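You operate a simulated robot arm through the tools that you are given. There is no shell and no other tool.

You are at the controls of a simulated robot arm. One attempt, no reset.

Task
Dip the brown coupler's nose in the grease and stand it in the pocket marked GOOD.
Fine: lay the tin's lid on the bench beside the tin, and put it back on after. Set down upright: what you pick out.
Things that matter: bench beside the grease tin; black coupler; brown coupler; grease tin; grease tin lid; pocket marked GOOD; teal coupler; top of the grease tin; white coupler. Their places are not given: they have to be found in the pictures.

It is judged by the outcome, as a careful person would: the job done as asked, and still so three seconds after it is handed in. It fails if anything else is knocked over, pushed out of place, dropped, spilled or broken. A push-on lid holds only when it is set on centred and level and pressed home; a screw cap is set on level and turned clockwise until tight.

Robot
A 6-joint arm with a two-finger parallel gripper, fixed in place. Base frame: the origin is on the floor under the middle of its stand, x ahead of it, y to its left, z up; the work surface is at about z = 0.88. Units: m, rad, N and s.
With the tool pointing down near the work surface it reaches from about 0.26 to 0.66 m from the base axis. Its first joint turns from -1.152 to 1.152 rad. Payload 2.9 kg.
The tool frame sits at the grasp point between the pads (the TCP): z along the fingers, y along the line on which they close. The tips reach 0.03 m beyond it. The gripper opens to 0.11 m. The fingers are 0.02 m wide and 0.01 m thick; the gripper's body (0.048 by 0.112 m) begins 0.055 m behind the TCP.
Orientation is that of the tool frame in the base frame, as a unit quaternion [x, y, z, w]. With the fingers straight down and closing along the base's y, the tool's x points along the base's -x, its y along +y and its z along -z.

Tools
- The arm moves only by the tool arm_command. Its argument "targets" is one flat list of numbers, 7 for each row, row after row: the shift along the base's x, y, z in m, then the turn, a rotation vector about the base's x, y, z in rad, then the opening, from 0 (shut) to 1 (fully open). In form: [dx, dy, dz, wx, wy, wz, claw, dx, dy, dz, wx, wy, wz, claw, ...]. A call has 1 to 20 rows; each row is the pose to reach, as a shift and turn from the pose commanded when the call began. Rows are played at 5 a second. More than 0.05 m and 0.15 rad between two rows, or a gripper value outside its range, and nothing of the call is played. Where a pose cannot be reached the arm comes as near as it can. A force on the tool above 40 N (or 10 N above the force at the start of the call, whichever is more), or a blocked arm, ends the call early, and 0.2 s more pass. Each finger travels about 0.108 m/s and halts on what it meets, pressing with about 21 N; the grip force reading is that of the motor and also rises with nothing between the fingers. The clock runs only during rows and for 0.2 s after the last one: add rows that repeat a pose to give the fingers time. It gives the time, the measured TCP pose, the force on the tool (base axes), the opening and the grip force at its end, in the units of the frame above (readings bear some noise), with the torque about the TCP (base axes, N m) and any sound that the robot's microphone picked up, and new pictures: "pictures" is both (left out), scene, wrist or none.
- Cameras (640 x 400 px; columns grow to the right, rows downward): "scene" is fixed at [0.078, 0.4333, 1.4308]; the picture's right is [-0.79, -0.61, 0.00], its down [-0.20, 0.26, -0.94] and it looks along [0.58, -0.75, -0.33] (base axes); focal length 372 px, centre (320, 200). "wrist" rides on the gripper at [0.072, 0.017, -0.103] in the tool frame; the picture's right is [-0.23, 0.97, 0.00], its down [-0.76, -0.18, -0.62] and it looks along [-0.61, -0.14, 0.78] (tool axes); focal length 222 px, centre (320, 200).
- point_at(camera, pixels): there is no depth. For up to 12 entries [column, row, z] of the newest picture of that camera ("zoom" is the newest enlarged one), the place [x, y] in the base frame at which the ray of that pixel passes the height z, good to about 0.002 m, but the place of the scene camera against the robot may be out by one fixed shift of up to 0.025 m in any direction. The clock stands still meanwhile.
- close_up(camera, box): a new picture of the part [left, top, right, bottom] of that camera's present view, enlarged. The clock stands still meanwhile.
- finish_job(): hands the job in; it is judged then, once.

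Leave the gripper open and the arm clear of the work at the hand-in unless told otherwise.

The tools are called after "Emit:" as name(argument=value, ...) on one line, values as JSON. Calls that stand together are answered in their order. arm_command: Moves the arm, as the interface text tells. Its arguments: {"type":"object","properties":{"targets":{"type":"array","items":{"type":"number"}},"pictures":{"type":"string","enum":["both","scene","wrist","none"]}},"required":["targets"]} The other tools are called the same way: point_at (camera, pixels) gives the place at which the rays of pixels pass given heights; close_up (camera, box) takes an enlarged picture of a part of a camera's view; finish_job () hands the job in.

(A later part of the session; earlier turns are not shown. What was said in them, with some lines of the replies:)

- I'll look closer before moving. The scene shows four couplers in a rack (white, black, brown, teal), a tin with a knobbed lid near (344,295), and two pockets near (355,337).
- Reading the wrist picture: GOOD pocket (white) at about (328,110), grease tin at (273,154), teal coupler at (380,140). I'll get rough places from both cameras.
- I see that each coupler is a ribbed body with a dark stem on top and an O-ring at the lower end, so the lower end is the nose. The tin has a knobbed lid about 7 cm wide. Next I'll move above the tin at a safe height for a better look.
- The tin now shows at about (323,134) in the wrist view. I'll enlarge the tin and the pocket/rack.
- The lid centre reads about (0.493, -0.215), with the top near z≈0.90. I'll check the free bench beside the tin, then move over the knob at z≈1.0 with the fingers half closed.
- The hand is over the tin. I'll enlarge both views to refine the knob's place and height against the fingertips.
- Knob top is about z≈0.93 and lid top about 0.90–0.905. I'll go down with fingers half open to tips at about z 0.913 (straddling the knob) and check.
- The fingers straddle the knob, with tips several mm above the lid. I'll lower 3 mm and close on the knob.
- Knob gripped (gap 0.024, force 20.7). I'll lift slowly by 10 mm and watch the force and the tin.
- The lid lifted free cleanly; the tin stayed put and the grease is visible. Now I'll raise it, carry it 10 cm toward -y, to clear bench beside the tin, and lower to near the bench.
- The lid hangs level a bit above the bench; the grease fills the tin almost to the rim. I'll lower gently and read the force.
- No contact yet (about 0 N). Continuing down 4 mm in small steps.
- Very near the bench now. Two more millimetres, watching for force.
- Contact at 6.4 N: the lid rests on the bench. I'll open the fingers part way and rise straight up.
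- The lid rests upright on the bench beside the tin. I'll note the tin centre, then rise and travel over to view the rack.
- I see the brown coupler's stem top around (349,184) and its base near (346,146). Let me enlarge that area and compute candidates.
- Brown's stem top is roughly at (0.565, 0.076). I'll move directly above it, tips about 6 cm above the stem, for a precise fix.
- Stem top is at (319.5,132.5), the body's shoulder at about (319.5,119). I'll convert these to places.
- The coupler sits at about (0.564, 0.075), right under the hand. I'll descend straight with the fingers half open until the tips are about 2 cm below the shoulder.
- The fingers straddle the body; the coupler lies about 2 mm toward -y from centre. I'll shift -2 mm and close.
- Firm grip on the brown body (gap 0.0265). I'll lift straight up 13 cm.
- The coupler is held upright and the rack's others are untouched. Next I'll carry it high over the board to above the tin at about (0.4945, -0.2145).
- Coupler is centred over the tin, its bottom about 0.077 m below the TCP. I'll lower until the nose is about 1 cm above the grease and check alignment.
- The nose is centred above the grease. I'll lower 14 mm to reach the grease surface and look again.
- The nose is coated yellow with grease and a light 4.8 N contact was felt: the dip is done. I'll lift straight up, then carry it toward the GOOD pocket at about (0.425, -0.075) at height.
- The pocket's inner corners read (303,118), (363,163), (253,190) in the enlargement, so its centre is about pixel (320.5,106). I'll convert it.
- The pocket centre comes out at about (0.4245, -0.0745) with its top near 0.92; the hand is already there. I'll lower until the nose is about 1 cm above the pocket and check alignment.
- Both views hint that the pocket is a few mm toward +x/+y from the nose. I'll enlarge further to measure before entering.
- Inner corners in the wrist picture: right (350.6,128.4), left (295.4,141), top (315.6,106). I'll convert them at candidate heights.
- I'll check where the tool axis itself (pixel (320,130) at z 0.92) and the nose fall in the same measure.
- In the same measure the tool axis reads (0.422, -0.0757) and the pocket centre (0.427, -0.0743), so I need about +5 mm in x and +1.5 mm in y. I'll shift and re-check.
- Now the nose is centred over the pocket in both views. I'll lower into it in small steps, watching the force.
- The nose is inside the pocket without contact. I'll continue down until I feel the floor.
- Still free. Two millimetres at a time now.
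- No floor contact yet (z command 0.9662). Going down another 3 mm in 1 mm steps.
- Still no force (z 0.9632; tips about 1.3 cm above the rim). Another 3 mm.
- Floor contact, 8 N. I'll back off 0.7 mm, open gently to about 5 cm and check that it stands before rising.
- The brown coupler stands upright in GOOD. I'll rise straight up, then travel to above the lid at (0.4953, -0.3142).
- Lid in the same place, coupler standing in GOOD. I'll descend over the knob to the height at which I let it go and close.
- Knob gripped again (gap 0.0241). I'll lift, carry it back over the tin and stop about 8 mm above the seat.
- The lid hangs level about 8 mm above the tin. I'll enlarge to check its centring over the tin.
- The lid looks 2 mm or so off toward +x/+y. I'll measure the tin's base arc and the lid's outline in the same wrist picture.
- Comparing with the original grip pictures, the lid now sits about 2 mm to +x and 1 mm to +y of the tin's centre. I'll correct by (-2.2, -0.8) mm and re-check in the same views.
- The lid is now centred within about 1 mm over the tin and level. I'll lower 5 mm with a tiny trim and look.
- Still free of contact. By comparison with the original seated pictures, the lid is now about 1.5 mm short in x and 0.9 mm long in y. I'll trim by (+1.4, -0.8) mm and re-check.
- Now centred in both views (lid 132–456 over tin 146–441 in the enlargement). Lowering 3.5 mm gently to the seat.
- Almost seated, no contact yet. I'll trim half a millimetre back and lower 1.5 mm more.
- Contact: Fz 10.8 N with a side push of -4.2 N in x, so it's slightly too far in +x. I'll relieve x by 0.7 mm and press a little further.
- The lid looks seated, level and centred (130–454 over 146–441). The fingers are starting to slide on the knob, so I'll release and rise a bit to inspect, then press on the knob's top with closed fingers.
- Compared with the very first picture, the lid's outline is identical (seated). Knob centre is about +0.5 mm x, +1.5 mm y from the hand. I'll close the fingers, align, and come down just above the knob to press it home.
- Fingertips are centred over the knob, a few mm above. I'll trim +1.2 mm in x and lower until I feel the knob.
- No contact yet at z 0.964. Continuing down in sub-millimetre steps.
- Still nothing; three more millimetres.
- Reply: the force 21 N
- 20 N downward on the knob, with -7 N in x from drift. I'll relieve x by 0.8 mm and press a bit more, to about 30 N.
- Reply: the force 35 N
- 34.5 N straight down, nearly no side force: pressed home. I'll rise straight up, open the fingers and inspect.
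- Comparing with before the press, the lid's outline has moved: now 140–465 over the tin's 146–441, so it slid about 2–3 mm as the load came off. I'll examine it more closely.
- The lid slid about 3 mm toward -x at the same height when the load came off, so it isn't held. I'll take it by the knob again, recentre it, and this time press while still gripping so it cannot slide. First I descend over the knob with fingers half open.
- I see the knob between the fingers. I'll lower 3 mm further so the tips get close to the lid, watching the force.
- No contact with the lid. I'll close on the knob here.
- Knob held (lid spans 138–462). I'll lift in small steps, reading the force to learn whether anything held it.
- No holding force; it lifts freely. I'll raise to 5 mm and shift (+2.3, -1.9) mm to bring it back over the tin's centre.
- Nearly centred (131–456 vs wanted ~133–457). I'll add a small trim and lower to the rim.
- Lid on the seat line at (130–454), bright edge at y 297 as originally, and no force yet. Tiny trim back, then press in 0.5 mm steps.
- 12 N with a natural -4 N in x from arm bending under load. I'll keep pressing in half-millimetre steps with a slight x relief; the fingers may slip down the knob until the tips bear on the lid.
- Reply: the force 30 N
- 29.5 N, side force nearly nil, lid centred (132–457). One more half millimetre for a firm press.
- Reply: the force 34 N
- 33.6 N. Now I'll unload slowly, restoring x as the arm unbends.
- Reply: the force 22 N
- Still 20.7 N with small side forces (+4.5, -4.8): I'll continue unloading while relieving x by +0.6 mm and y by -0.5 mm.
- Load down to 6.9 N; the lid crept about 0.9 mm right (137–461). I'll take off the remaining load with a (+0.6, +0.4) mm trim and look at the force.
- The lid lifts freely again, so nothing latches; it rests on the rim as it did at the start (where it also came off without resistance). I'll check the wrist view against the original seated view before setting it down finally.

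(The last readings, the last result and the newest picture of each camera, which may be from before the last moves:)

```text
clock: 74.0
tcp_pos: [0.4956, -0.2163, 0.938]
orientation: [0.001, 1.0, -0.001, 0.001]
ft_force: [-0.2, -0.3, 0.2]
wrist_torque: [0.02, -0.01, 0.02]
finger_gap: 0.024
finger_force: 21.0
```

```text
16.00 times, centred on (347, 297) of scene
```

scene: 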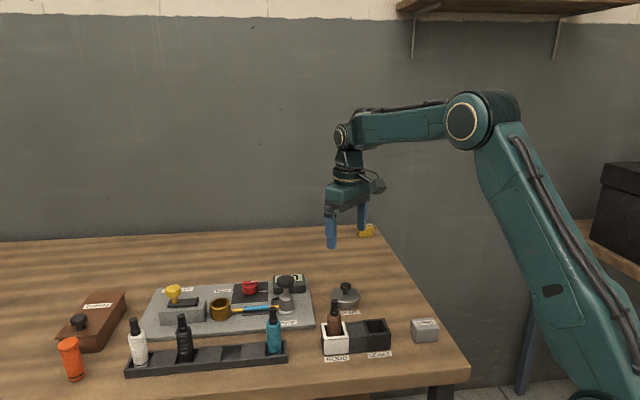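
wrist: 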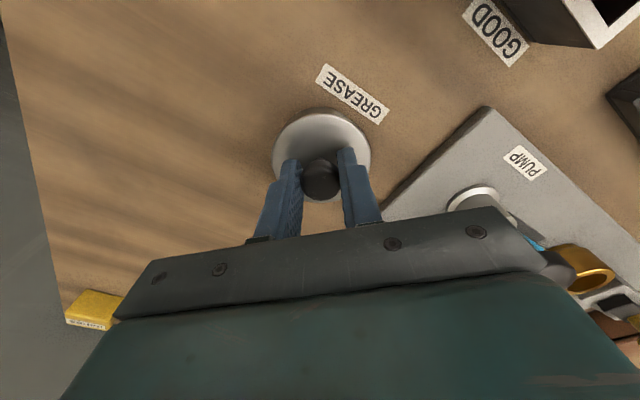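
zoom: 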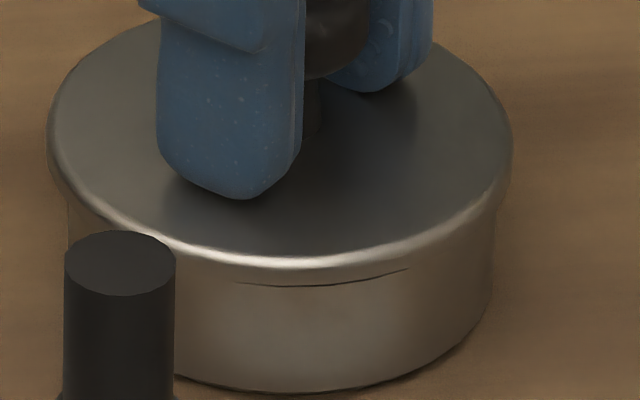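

Lid is level, 2 mm above the rim, within about 1 mm of centre (slightly away from the scene camera). I'll trim (-0.6, +0.5) mm and set it down with a light push.

Emit:
arm_command(targets=[-0.0003, 0.0003, -0.0003, 0, 0, 0, 0, -0.0006, 0.0005, -0.001, 0, 0, 0, 0, -0.0006, 0.0005, -0.0018, 0, 0, 0, 0, -0.0006, 0.0005, -0.0025, 0, 0, 0, 0], pictures="none")

Emit:
close_up(camera="scene", box=[329, 275, 365, 311])

Emit:
close_up(camera="wrist", box=[240, 80, 400, 220])

```text
clock: 75.0
tcp_pos: [0.4953, -0.2152, 0.935]
orientation: [0.0, 1.0, 0.0, 0.0]
ft_force: [-0.8, 0.3, 1.3]
wrist_torque: [0.05, 0.0, 0.0]
finger_gap: 0.0242
finger_force: 21.0
```

```text
11.11 times, centred on (347, 293) of scene
```

zoom: 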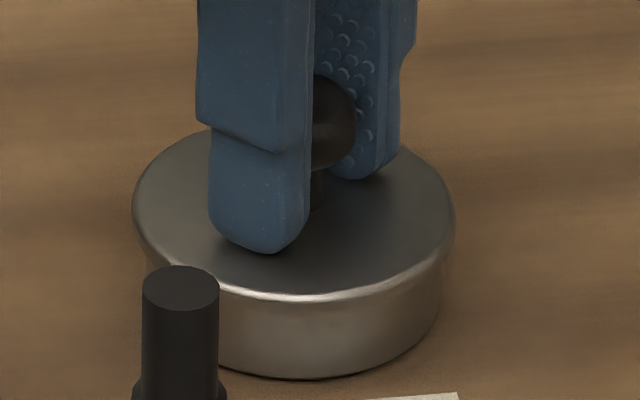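

```text
2.86 times, centred on (320, 150) of wrist
```

zoom: 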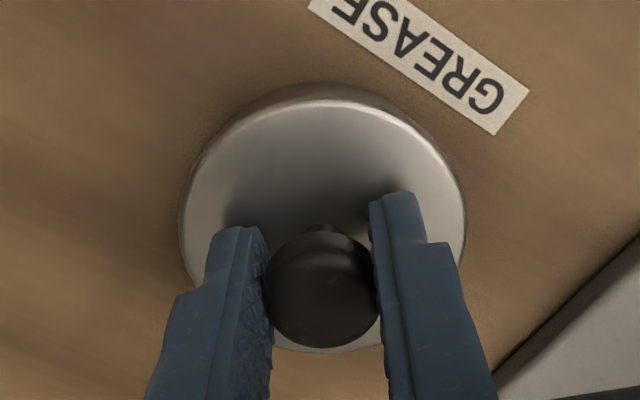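

Touching at 1.3 N, centred within a millimetre (132–455; edge at 297, as at the start). Now a firm press straight down.

Emit:
arm_command(targets=[0, 0, -0.0006, 0, 0, 0, 0, -0.0001, 0, -0.0012, 0, 0, 0, 0, -0.0002, 0, -0.0018, 0, 0, 0, 0, -0.0003, 0, -0.0024, 0, 0, 0, 0, -0.0003, 0, -0.0028, 0, 0, 0, 0], pictures="none")

Emit:
close_up(camera="scene", box=[329, 275, 365, 311])

```text
clock: 76.2
tcp_pos: [0.4962, -0.2156, 0.935]
orientation: [0.0, 1.0, 0.0, 0.003]
ft_force: [-3.2, 2.1, 31.7]
wrist_torque: [0.14, 0.27, -0.02]
finger_gap: 0.0242
finger_force: 20.9
```

```text
11.11 times, centred on (347, 293) of scene
```

zoom: 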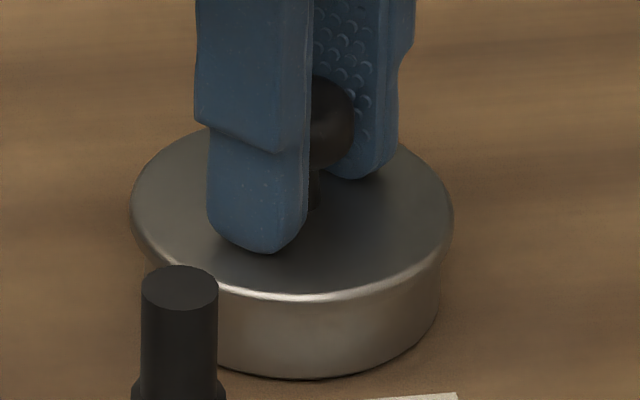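

31.7 N, still centred. I'll unload slowly along the same path to a light touch.

Emit:
arm_command(targets=[0, 0, 0.0006, 0, 0, 0, 0, 0.0001, 0, 0.0012, 0, 0, 0, 0, 0.0002, 0, 0.0018, 0, 0, 0, 0, 0.0003, 0, 0.0022, 0, 0, 0, 0, 0.0003, 0, 0.0024, 0, 0, 0, 0], pictures="none")

Emit:
close_up(camera="scene", box=[329, 275, 365, 311])

```text
clock: 77.4
tcp_pos: [0.4964, -0.2159, 0.9345]
orientation: [0.0, 1.0, -0.001, 0.0]
ft_force: [6.8, -2.7, 17.9]
wrist_torque: [-0.12, -0.32, -0.01]
finger_gap: 0.0238
finger_force: 21.1
```

```text
11.11 times, centred on (347, 293) of scene
```

zoom: 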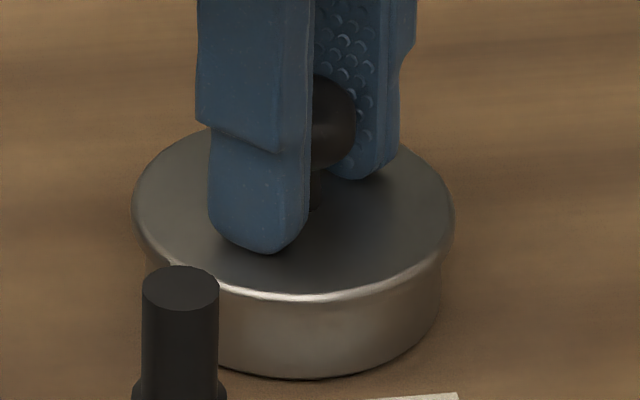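

Now 17.9 N with Fx +6.8: the arm tends to -x as it unloads. I'll compensate +0.9 mm in x while unloading further.

Emit:
arm_command(targets=[0.0004, -0.0001, 0, 0, 0, 0, 0, 0.0008, -0.0002, 0.0003, 0, 0, 0, 0, 0.0009, -0.0002, 0.0007, 0, 0, 0, 0, 0.001, -0.0002, 0.0011, 0, 0, 0, 0], pictures="none")

Emit:
close_up(camera="scene", box=[329, 275, 365, 311])

```text
clock: 78.4
tcp_pos: [0.4968, -0.2145, 0.9348]
orientation: [-0.001, 1.0, 0.0, -0.001]
ft_force: [-4.0, -1.8, 14.0]
wrist_torque: [-0.07, -0.2, -0.07]
finger_gap: 0.0242
finger_force: 21.2
```

```text
11.11 times, centred on (347, 293) of scene
```

zoom: 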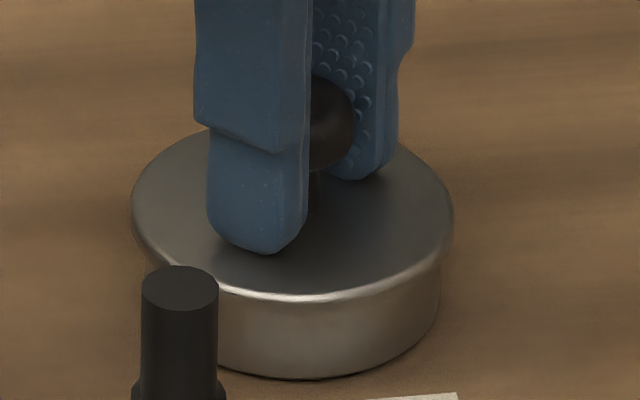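

14 N, Fx -4. Back 0.4 mm in x and another 1 mm of unloading.

Emit:
arm_command(targets=[-0.0003, 0, 0.0003, 0, 0, 0, 0, -0.0004, 0, 0.0007, 0, 0, 0, 0, -0.0004, 0, 0.001, 0, 0, 0, 0], pictures="none")

Emit:
close_up(camera="scene", box=[329, 275, 365, 311])

```text
clock: 79.2
tcp_pos: [0.4971, -0.2144, 0.9361]
orientation: [-0.002, 1.0, 0.001, 0.0]
ft_force: [0.3, -0.1, -0.5]
wrist_torque: [0.02, -0.03, 0.03]
finger_gap: 0.0241
finger_force: 20.9
```

```text
11.11 times, centred on (347, 293) of scene
```

zoom: 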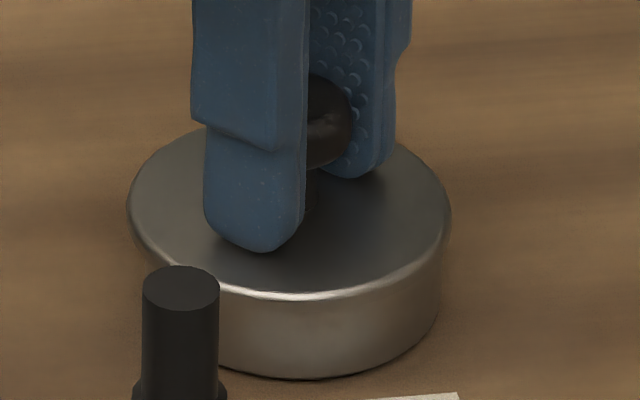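

Force is nil; the lid is now about 1.3 mm left (127–450). I'll trim (-1.0, -0.7) mm and set it down lightly.

Emit:
arm_command(targets=[-0.0005, -0.0003, 0.0003, 0, 0, 0, 0, -0.001, -0.0007, 0.0003, 0, 0, 0, 0, -0.001, -0.0007, -0.0002, 0, 0, 0, 0, -0.001, -0.0007, -0.0006, 0, 0, 0, 0], pictures="none")

Emit:
close_up(camera="scene", box=[329, 275, 365, 311])

Emit:
close_up(camera="wrist", box=[240, 80, 400, 220])

```text
clock: 80.2
tcp_pos: [0.4961, -0.2155, 0.9353]
orientation: [-0.001, 1.0, 0.0, 0.0]
ft_force: [0.6, -0.4, -0.2]
wrist_torque: [-0.02, 0.0, -0.01]
finger_gap: 0.0241
finger_force: 20.6
```

```text
11.11 times, centred on (347, 293) of scene
```

zoom: 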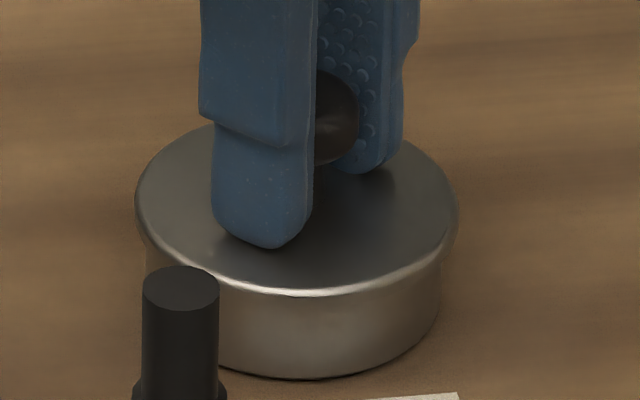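

```text
2.86 times, centred on (320, 150) of wrist
```

zoom: 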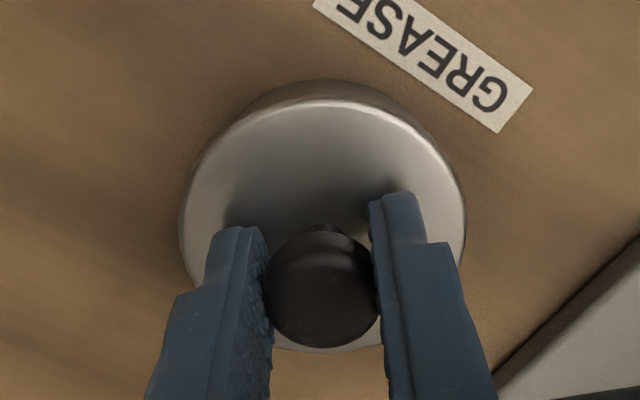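

Lid is about 1 mm above the rim and centred (135–459). I'll lower it to a light contact.

Emit:
arm_command(targets=[0.0002, 0.0002, -0.0005, 0, 0, 0, 0, 0.0002, 0.0002, -0.001, 0, 0, 0, 0, 0.0002, 0.0002, -0.0015, 0, 0, 0, 0], pictures="none")

Emit:
close_up(camera="scene", box=[329, 275, 365, 311])

```text
clock: 81.0
tcp_pos: [0.4958, -0.2149, 0.9355]
orientation: [0.0, 1.0, 0.0, 0.001]
ft_force: [-0.6, 1.6, 5.9]
wrist_torque: [0.01, 0.02, -0.03]
finger_gap: 0.0242
finger_force: 20.9
```

```text
11.11 times, centred on (347, 293) of scene
```

zoom: 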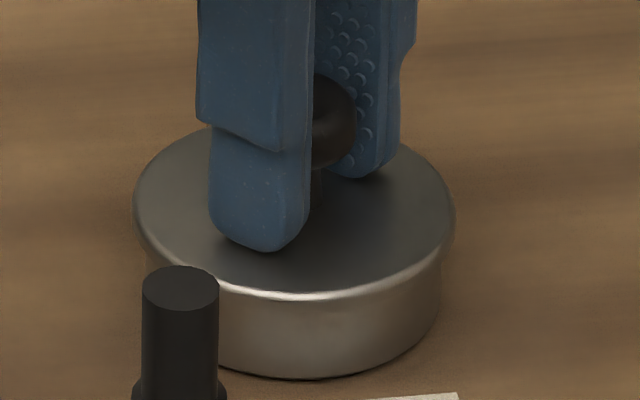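

Light contact 5.9 N and the outline matches the original (133–456, edge 296.5), no torque. I'll press to roughly 25 N and, while it is pressed, open the fingers straight away so nothing drags it, then rise.

Emit:
arm_command(targets=[-0.0001, 0, -0.0006, 0, 0, 0, 0, -0.0001, 0, -0.0012, 0, 0, 0, 0, -0.0002, 0, -0.0018, 0, 0, 0, 0, -0.0002, 0, -0.0018, 0, 0, 0, 0, -0.0002, 0, -0.001, 0, 0, 0, 0.4, 0, 0, 0, 0, 0, 0, 0.5, 0, 0, 0.002, 0, 0, 0, 0.5, 0, 0, 0.015, 0, 0, 0, 0.5, 0, 0, 0.045, 0, 0, 0, 0.5, 0, 0, 0.06, 0, 0, 0, 0.5, 0, 0, 0.06, 0, 0, 0, 0.5], pictures="both")

Emit:
close_up(camera="scene", box=[329, 275, 365, 311])

Emit:
close_up(camera="wrist", box=[270, 80, 370, 180])

```text
clock: 83.4
tcp_pos: [0.4963, -0.2146, 0.9958]
orientation: [0.0, 1.0, 0.0, 0.0]
ft_force: [-0.8, -0.2, 0.4]
wrist_torque: [0.0, -0.03, -0.01]
finger_gap: 0.0549
finger_force: 0.0
```

scene: 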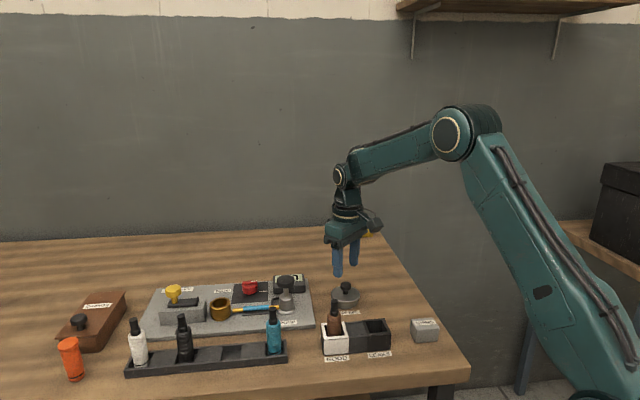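
wrist: 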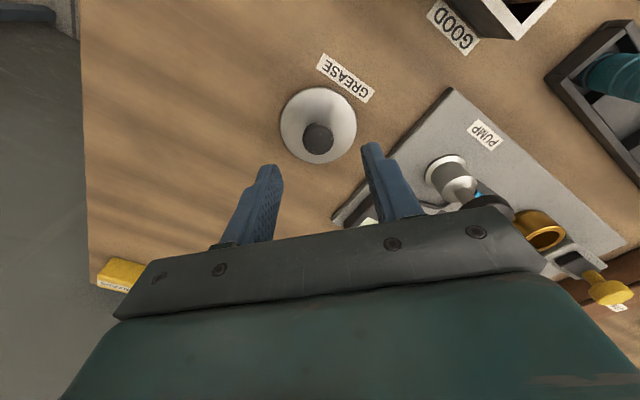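

```text
11.11 times, centred on (347, 293) of scene
```

zoom: 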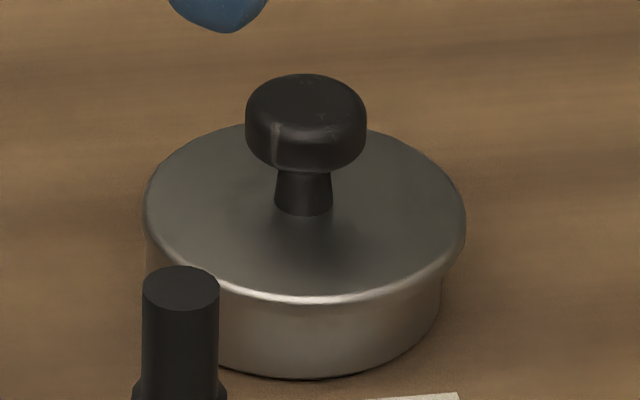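

```text
4.00 times, centred on (320, 130) of wrist
```

zoom: 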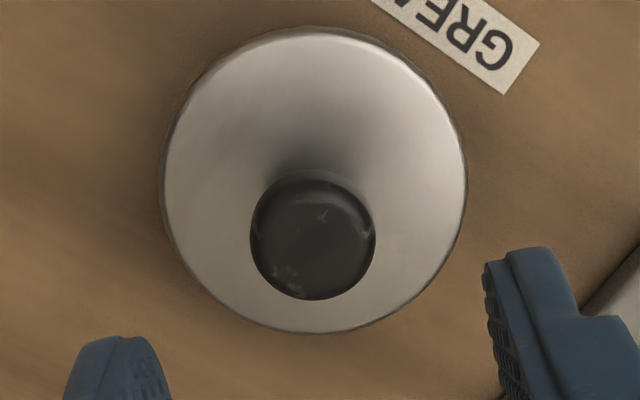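

On release the arm's stored side-load nudged the lid about 2 mm (now 142–466). There's no latch, so what matters is centring at light load. I'll re-grip the knob gently: shift (-1.8, -1.2) mm, descend and close.

Emit:
arm_command(targets=[-0.0018, -0.0012, -0.02, 0, 0, 0, 0.5, -0.0018, -0.0012, -0.04, 0, 0, 0, 0.5, -0.0018, -0.0012, -0.052, 0, 0, 0, 0.5, -0.0018, -0.0012, -0.056, 0, 0, 0, 0.5, -0.0018, -0.0012, -0.056, 0, 0, 0, 0.5, -0.0018, -0.0012, -0.056, 0, 0, 0, 0.5], pictures="none")

Emit:
close_up(camera="scene", box=[329, 275, 365, 311])

Emit:
close_up(camera="wrist", box=[240, 80, 400, 220])

```text
clock: 84.8
tcp_pos: [0.494, -0.2162, 0.9401]
orientation: [-0.001, 1.0, 0.0, 0.0]
ft_force: [0.7, 0.0, 0.7]
wrist_torque: [0.0, -0.03, 0.01]
finger_gap: 0.0549
finger_force: 0.0
```

```text
11.11 times, centred on (347, 293) of scene
```

zoom: 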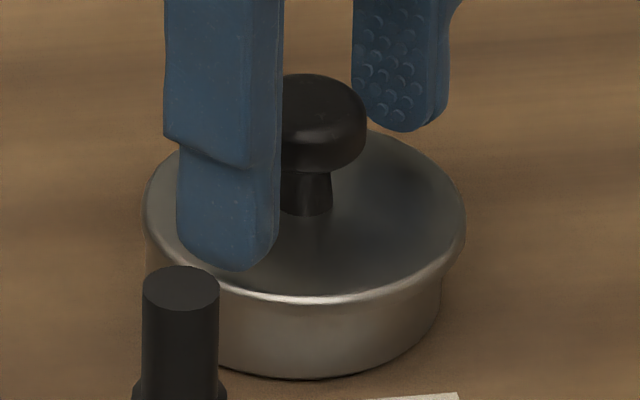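

```text
2.86 times, centred on (320, 150) of wrist
```

zoom: 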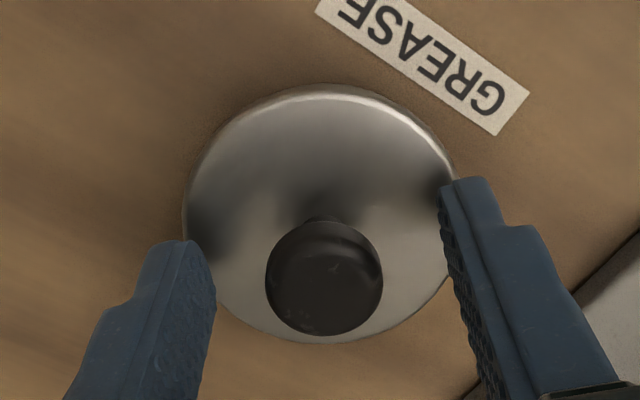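

The knob is between the fingers, about 0.9 mm toward +y. I'll adjust and close.

Emit:
arm_command(targets=[0, 0.0008, 0, 0, 0, 0, 0.5, 0, 0.0008, 0, 0, 0, 0, 0.35, 0, 0.0008, 0, 0, 0, 0, 0.24, 0, 0.0008, 0, 0, 0, 0, 0.1, 0, 0.0008, 0, 0, 0, 0, 0, 0, 0.0008, 0, 0, 0, 0, 0], pictures="none")

Emit:
close_up(camera="scene", box=[329, 275, 365, 311])

```text
clock: 86.2
tcp_pos: [0.4936, -0.2155, 0.9386]
orientation: [0.0, 1.0, 0.001, 0.0]
ft_force: [0.5, 0.3, 0.2]
wrist_torque: [-0.02, 0.03, -0.01]
finger_gap: 0.0239
finger_force: 21.4
```

```text
11.11 times, centred on (347, 293) of scene
```

zoom: 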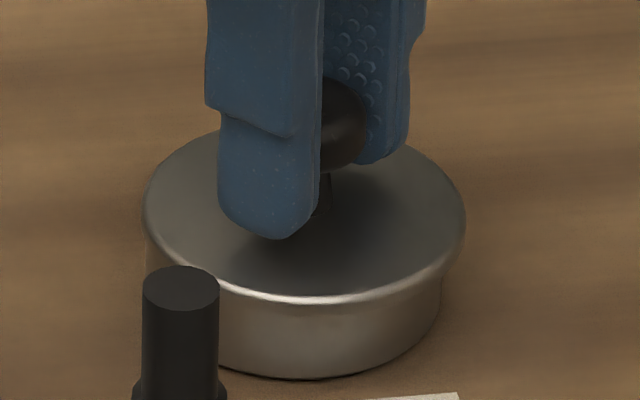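

Gripped without moving it. I'll lift 2.5 mm and shift (+2.1, +0.7) mm to centre.

Emit:
arm_command(targets=[0, 0, 0.0012, 0, 0, 0, 0, 0, 0, 0.0025, 0, 0, 0, 0, 0.001, 0.0003, 0.0025, 0, 0, 0, 0, 0.0021, 0.0007, 0.0025, 0, 0, 0, 0, 0.0021, 0.0007, 0.0025, 0, 0, 0, 0], pictures="none")

Emit:
close_up(camera="scene", box=[329, 275, 365, 311])

Emit:
close_up(camera="wrist", box=[240, 80, 400, 220])

```text
clock: 87.4
tcp_pos: [0.4958, -0.2158, 0.9408]
orientation: [0.0, 1.0, 0.0, 0.0]
ft_force: [0.2, -0.5, -0.7]
wrist_torque: [0.0, -0.03, -0.03]
finger_gap: 0.0245
finger_force: 20.9
```

```text
11.11 times, centred on (347, 293) of scene
```

zoom: 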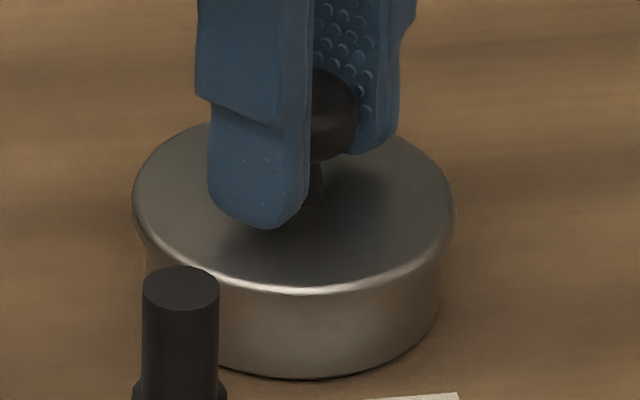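

```text
2.86 times, centred on (320, 150) of wrist
```

zoom: 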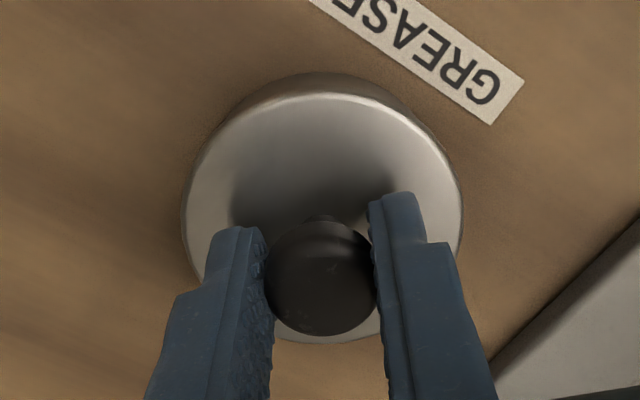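

Within half a millimetre (131–455 at 2 mm height). I'll lower to the seat.

Emit:
arm_command(targets=[-0.0002, 0.0001, -0.0008, 0, 0, 0, 0, -0.0002, 0.0001, -0.0016, 0, 0, 0, 0, -0.0002, 0.0001, -0.0024, 0, 0, 0, 0, -0.0002, 0.0001, -0.0027, 0, 0, 0, 0], pictures="none")

Emit:
close_up(camera="scene", box=[329, 275, 365, 311])

```text
clock: 88.4
tcp_pos: [0.4957, -0.2157, 0.9389]
orientation: [0.0, 1.0, 0.0, 0.001]
ft_force: [-2.0, 1.6, 9.0]
wrist_torque: [0.03, 0.17, -0.02]
finger_gap: 0.0242
finger_force: 21.0
```

```text
11.11 times, centred on (347, 293) of scene
```

zoom: 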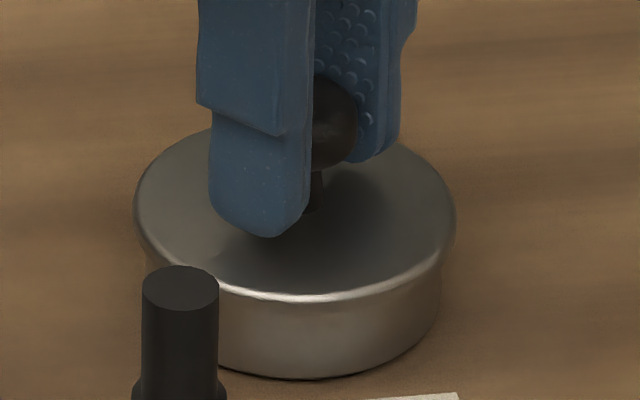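

9 N and the outline matches the original exactly (133–456, edge 297). I'll unload to a light touch and check the force before letting go.

Emit:
arm_command(targets=[0, 0, 0.0004, 0, 0, 0, 0, 0, 0, 0.0007, 0, 0, 0, 0], pictures="none")

Emit:
close_up(camera="scene", box=[329, 275, 365, 311])

```text
clock: 89.0
tcp_pos: [0.4964, -0.2169, 0.9377]
orientation: [0.0, 1.0, 0.0, 0.0]
ft_force: [-1.5, 1.4, 7.2]
wrist_torque: [0.06, 0.05, -0.02]
finger_gap: 0.024
finger_force: 20.7
```

```text
11.11 times, centred on (347, 293) of scene
```

zoom: 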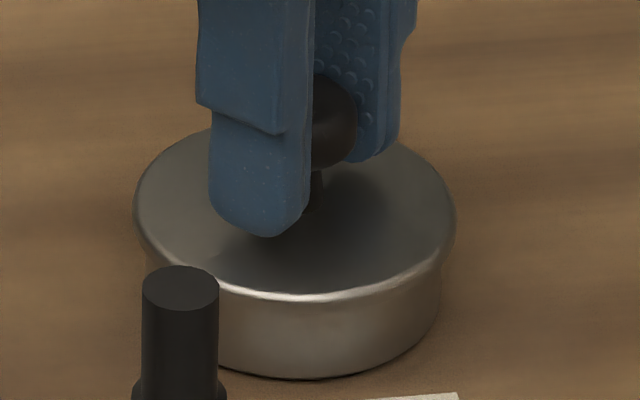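

7.2 N and still centred. I'll take off a bit more load and open, then rise straight up.

Emit:
arm_command(targets=[0, 0, 0.0003, 0, 0, 0, 0, 0, 0, 0.0006, 0, 0, 0, 0, 0, 0, 0.0006, 0, 0, 0, 0.3, 0, 0, 0.0006, 0, 0, 0, 0.5, 0, 0, 0.0006, 0, 0, 0, 0.5, 0, 0, 0.012, 0, 0, 0, 0.5, 0, 0, 0.04, 0, 0, 0, 0.5, 0, 0, 0.058, 0, 0, 0, 0.5, 0, 0, 0.058, 0, 0, 0, 0.5], pictures="both")

Emit:
close_up(camera="scene", box=[329, 275, 365, 311])

Emit:
close_up(camera="wrist", box=[270, 80, 370, 180])

```text
clock: 91.0
tcp_pos: [0.4956, -0.215, 0.9967]
orientation: [0.0, 1.0, 0.0, -0.001]
ft_force: [-1.3, 0.4, 0.6]
wrist_torque: [0.02, 0.02, 0.02]
finger_gap: 0.0551
finger_force: 0.1
```

scene: 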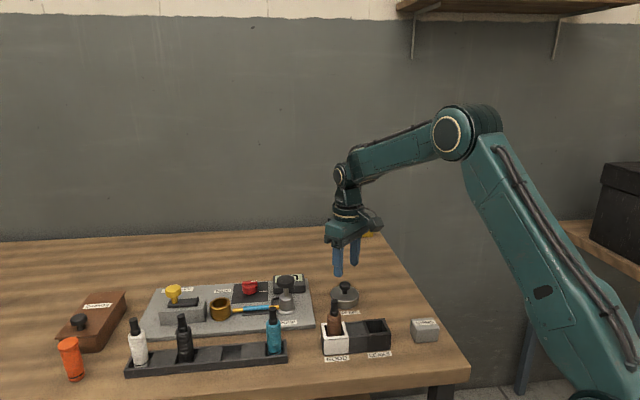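
wrist: 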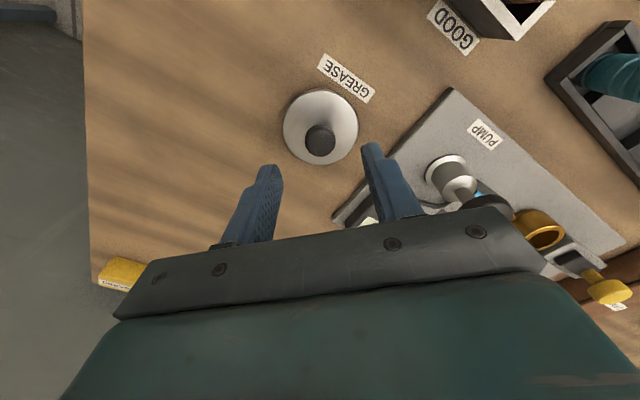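

```text
11.11 times, centred on (347, 293) of scene
```

zoom: 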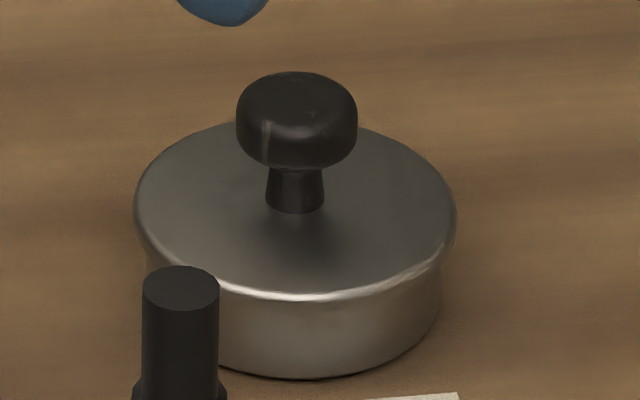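

```text
4.00 times, centred on (320, 130) of wrist
```

zoom: 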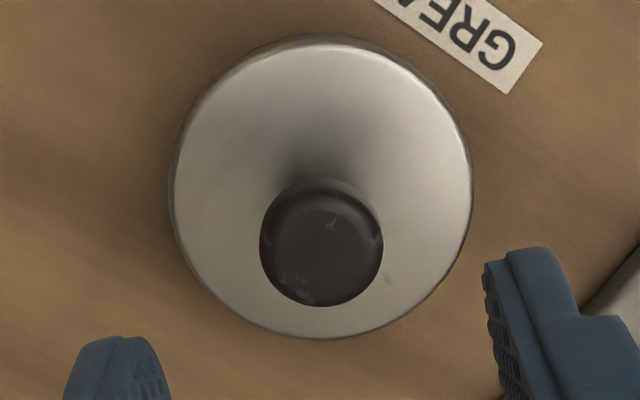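

The lid's outline is now identical to the very first picture (134–456, knob top 72, edge 297) and level. I'll rise well clear, open the fingers fully, and take a last look at everything.

Emit:
arm_command(targets=[0, 0, 0.04, 0, 0, 0, 0.5, 0, 0, 0.08, 0, 0, 0, 0.7, -0.02, 0.02, 0.12, 0, 0, 0, 1, -0.05, 0.04, 0.15, 0, 0, 0, 1, -0.08, 0.07, 0.18, 0, 0, 0, 1, -0.11, 0.1, 0.21, 0, 0, 0, 1, -0.13, 0.13, 0.24, 0, 0, 0, 1, -0.13, 0.13, 0.24, 0, 0, 0, 1, -0.13, 0.13, 0.24, 0, 0, 0, 1], pictures="both")

Emit:
close_up(camera="scene", box=[110, 260, 300, 380])

Emit:
close_up(camera="scene", box=[290, 260, 450, 360])

Emit:
close_up(camera="scene", box=[329, 275, 365, 311])

```text
refused: row 5 steps farther than a row can; nothing moved
```

```text
3.33 times, centred on (205, 320) of scene
```

zoom: 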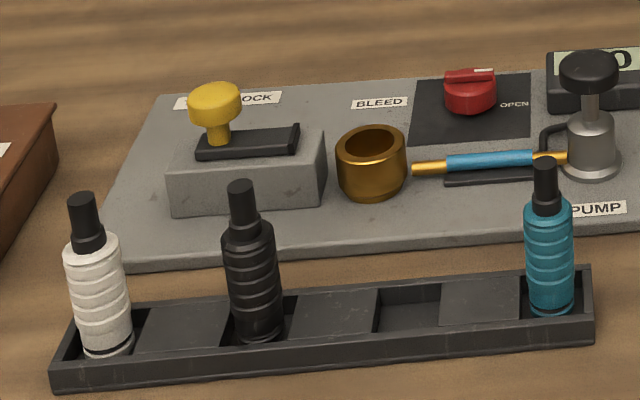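

```text
4.00 times, centred on (370, 310) of scene
```

zoom: 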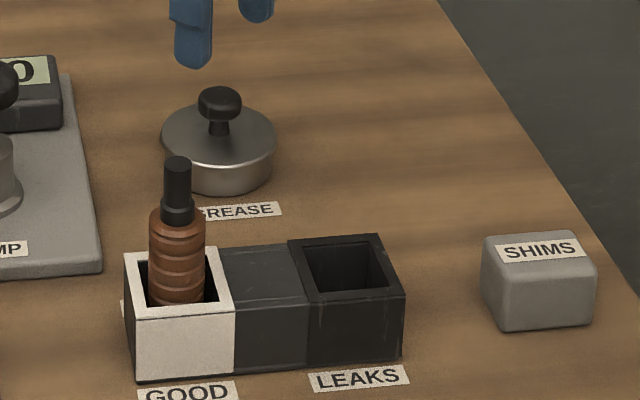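

```text
11.11 times, centred on (347, 293) of scene
```

zoom: 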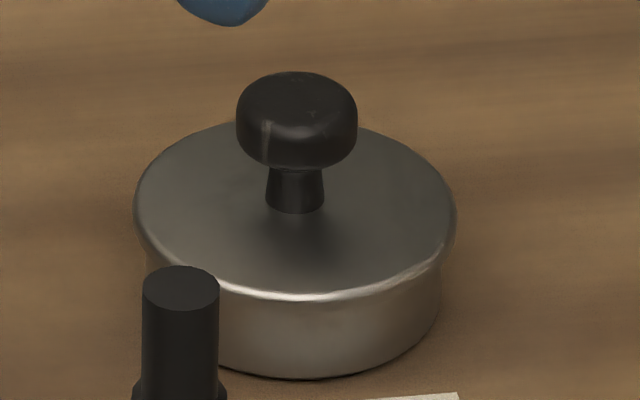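

The move was refused because one row's step was too long; nothing moved. The scene looks right: brown in GOOD, others untouched, lid on. I'll retreat again with shorter steps.

Emit:
arm_command(targets=[0, 0, 0.03, 0, 0, 0, 0.5, 0, 0, 0.06, 0, 0, 0, 0.5, 0, 0, 0.09, 0, 0, 0, 0.7, -0.015, 0.015, 0.115, 0, 0, 0, 1, -0.035, 0.035, 0.14, 0, 0, 0, 1, -0.055, 0.055, 0.165, 0, 0, 0, 1, -0.075, 0.075, 0.19, 0, 0, 0, 1, -0.095, 0.095, 0.215, 0, 0, 0, 1, -0.11, 0.11, 0.24, 0, 0, 0, 1, -0.11, 0.11, 0.24, 0, 0, 0, 1, -0.11, 0.11, 0.24, 0, 0, 0, 1], pictures="both")

Emit:
close_up(camera="scene", box=[290, 260, 450, 360])

Emit:
close_up(camera="wrist", box=[200, 20, 440, 170])

```text
clock: 93.4
tcp_pos: [0.3859, -0.1057, 1.2375]
orientation: [0.0, 1.0, 0.0, 0.001]
ft_force: [0.1, 0.3, 0.4]
wrist_torque: [0.0, -0.02, 0.02]
finger_gap: 0.1097
finger_force: 0.1
```

scene: 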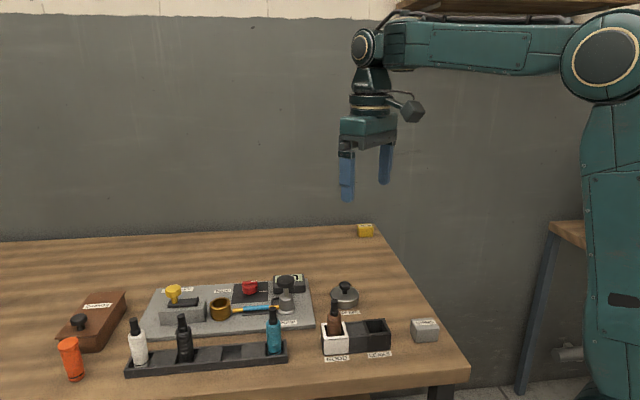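
wrist: 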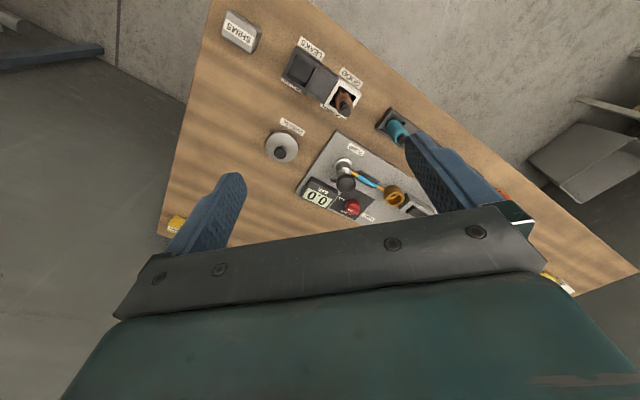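

```text
4.00 times, centred on (370, 310) of scene
```

zoom: 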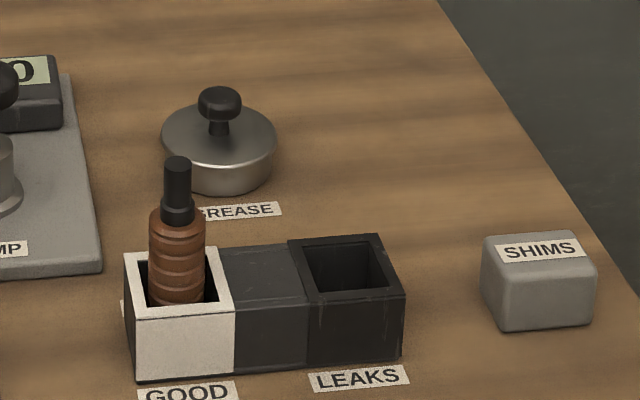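

```text
2.67 times, centred on (320, 95) of wrist
```

zoom: 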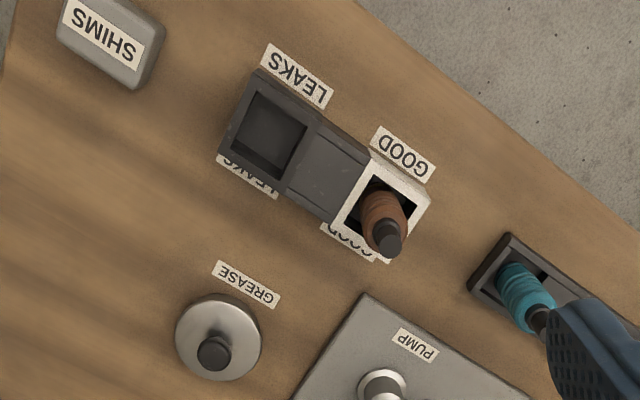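

The lid is back on the tin at its original outline (zoom 161–277, level). The brown coupler stands upright in GOOD with its greased nose down. The white, black and teal couplers are untouched, and the arm is clear with the gripper open. I'm handing the job in.

Emit:
finish_job()

```text
The job is handed in.
```

The brown coupler's nose is greased and it is standing upright in the pocket marked GOOD. The job is handed in, but I have not been told the verdict.

- **Dip:** I took the lower end, the one with the O-ring, as the nose. It came out of the tin coated with grease.
- **Lid:** I laid the lid on the bench beside the tin and put it back afterwards. It now rests level and centred, with the same outline as in the first pictures. It never clicked or latched, even when I pressed it at about 34 N. It slid 2–3 mm twice as I let go, so I re-centred it and set it down at about 9 N.
- **Everything else:** The white, black and teal couplers and the other items look undisturbed in the last pictures. The arm is clear of the work with the gripper open.
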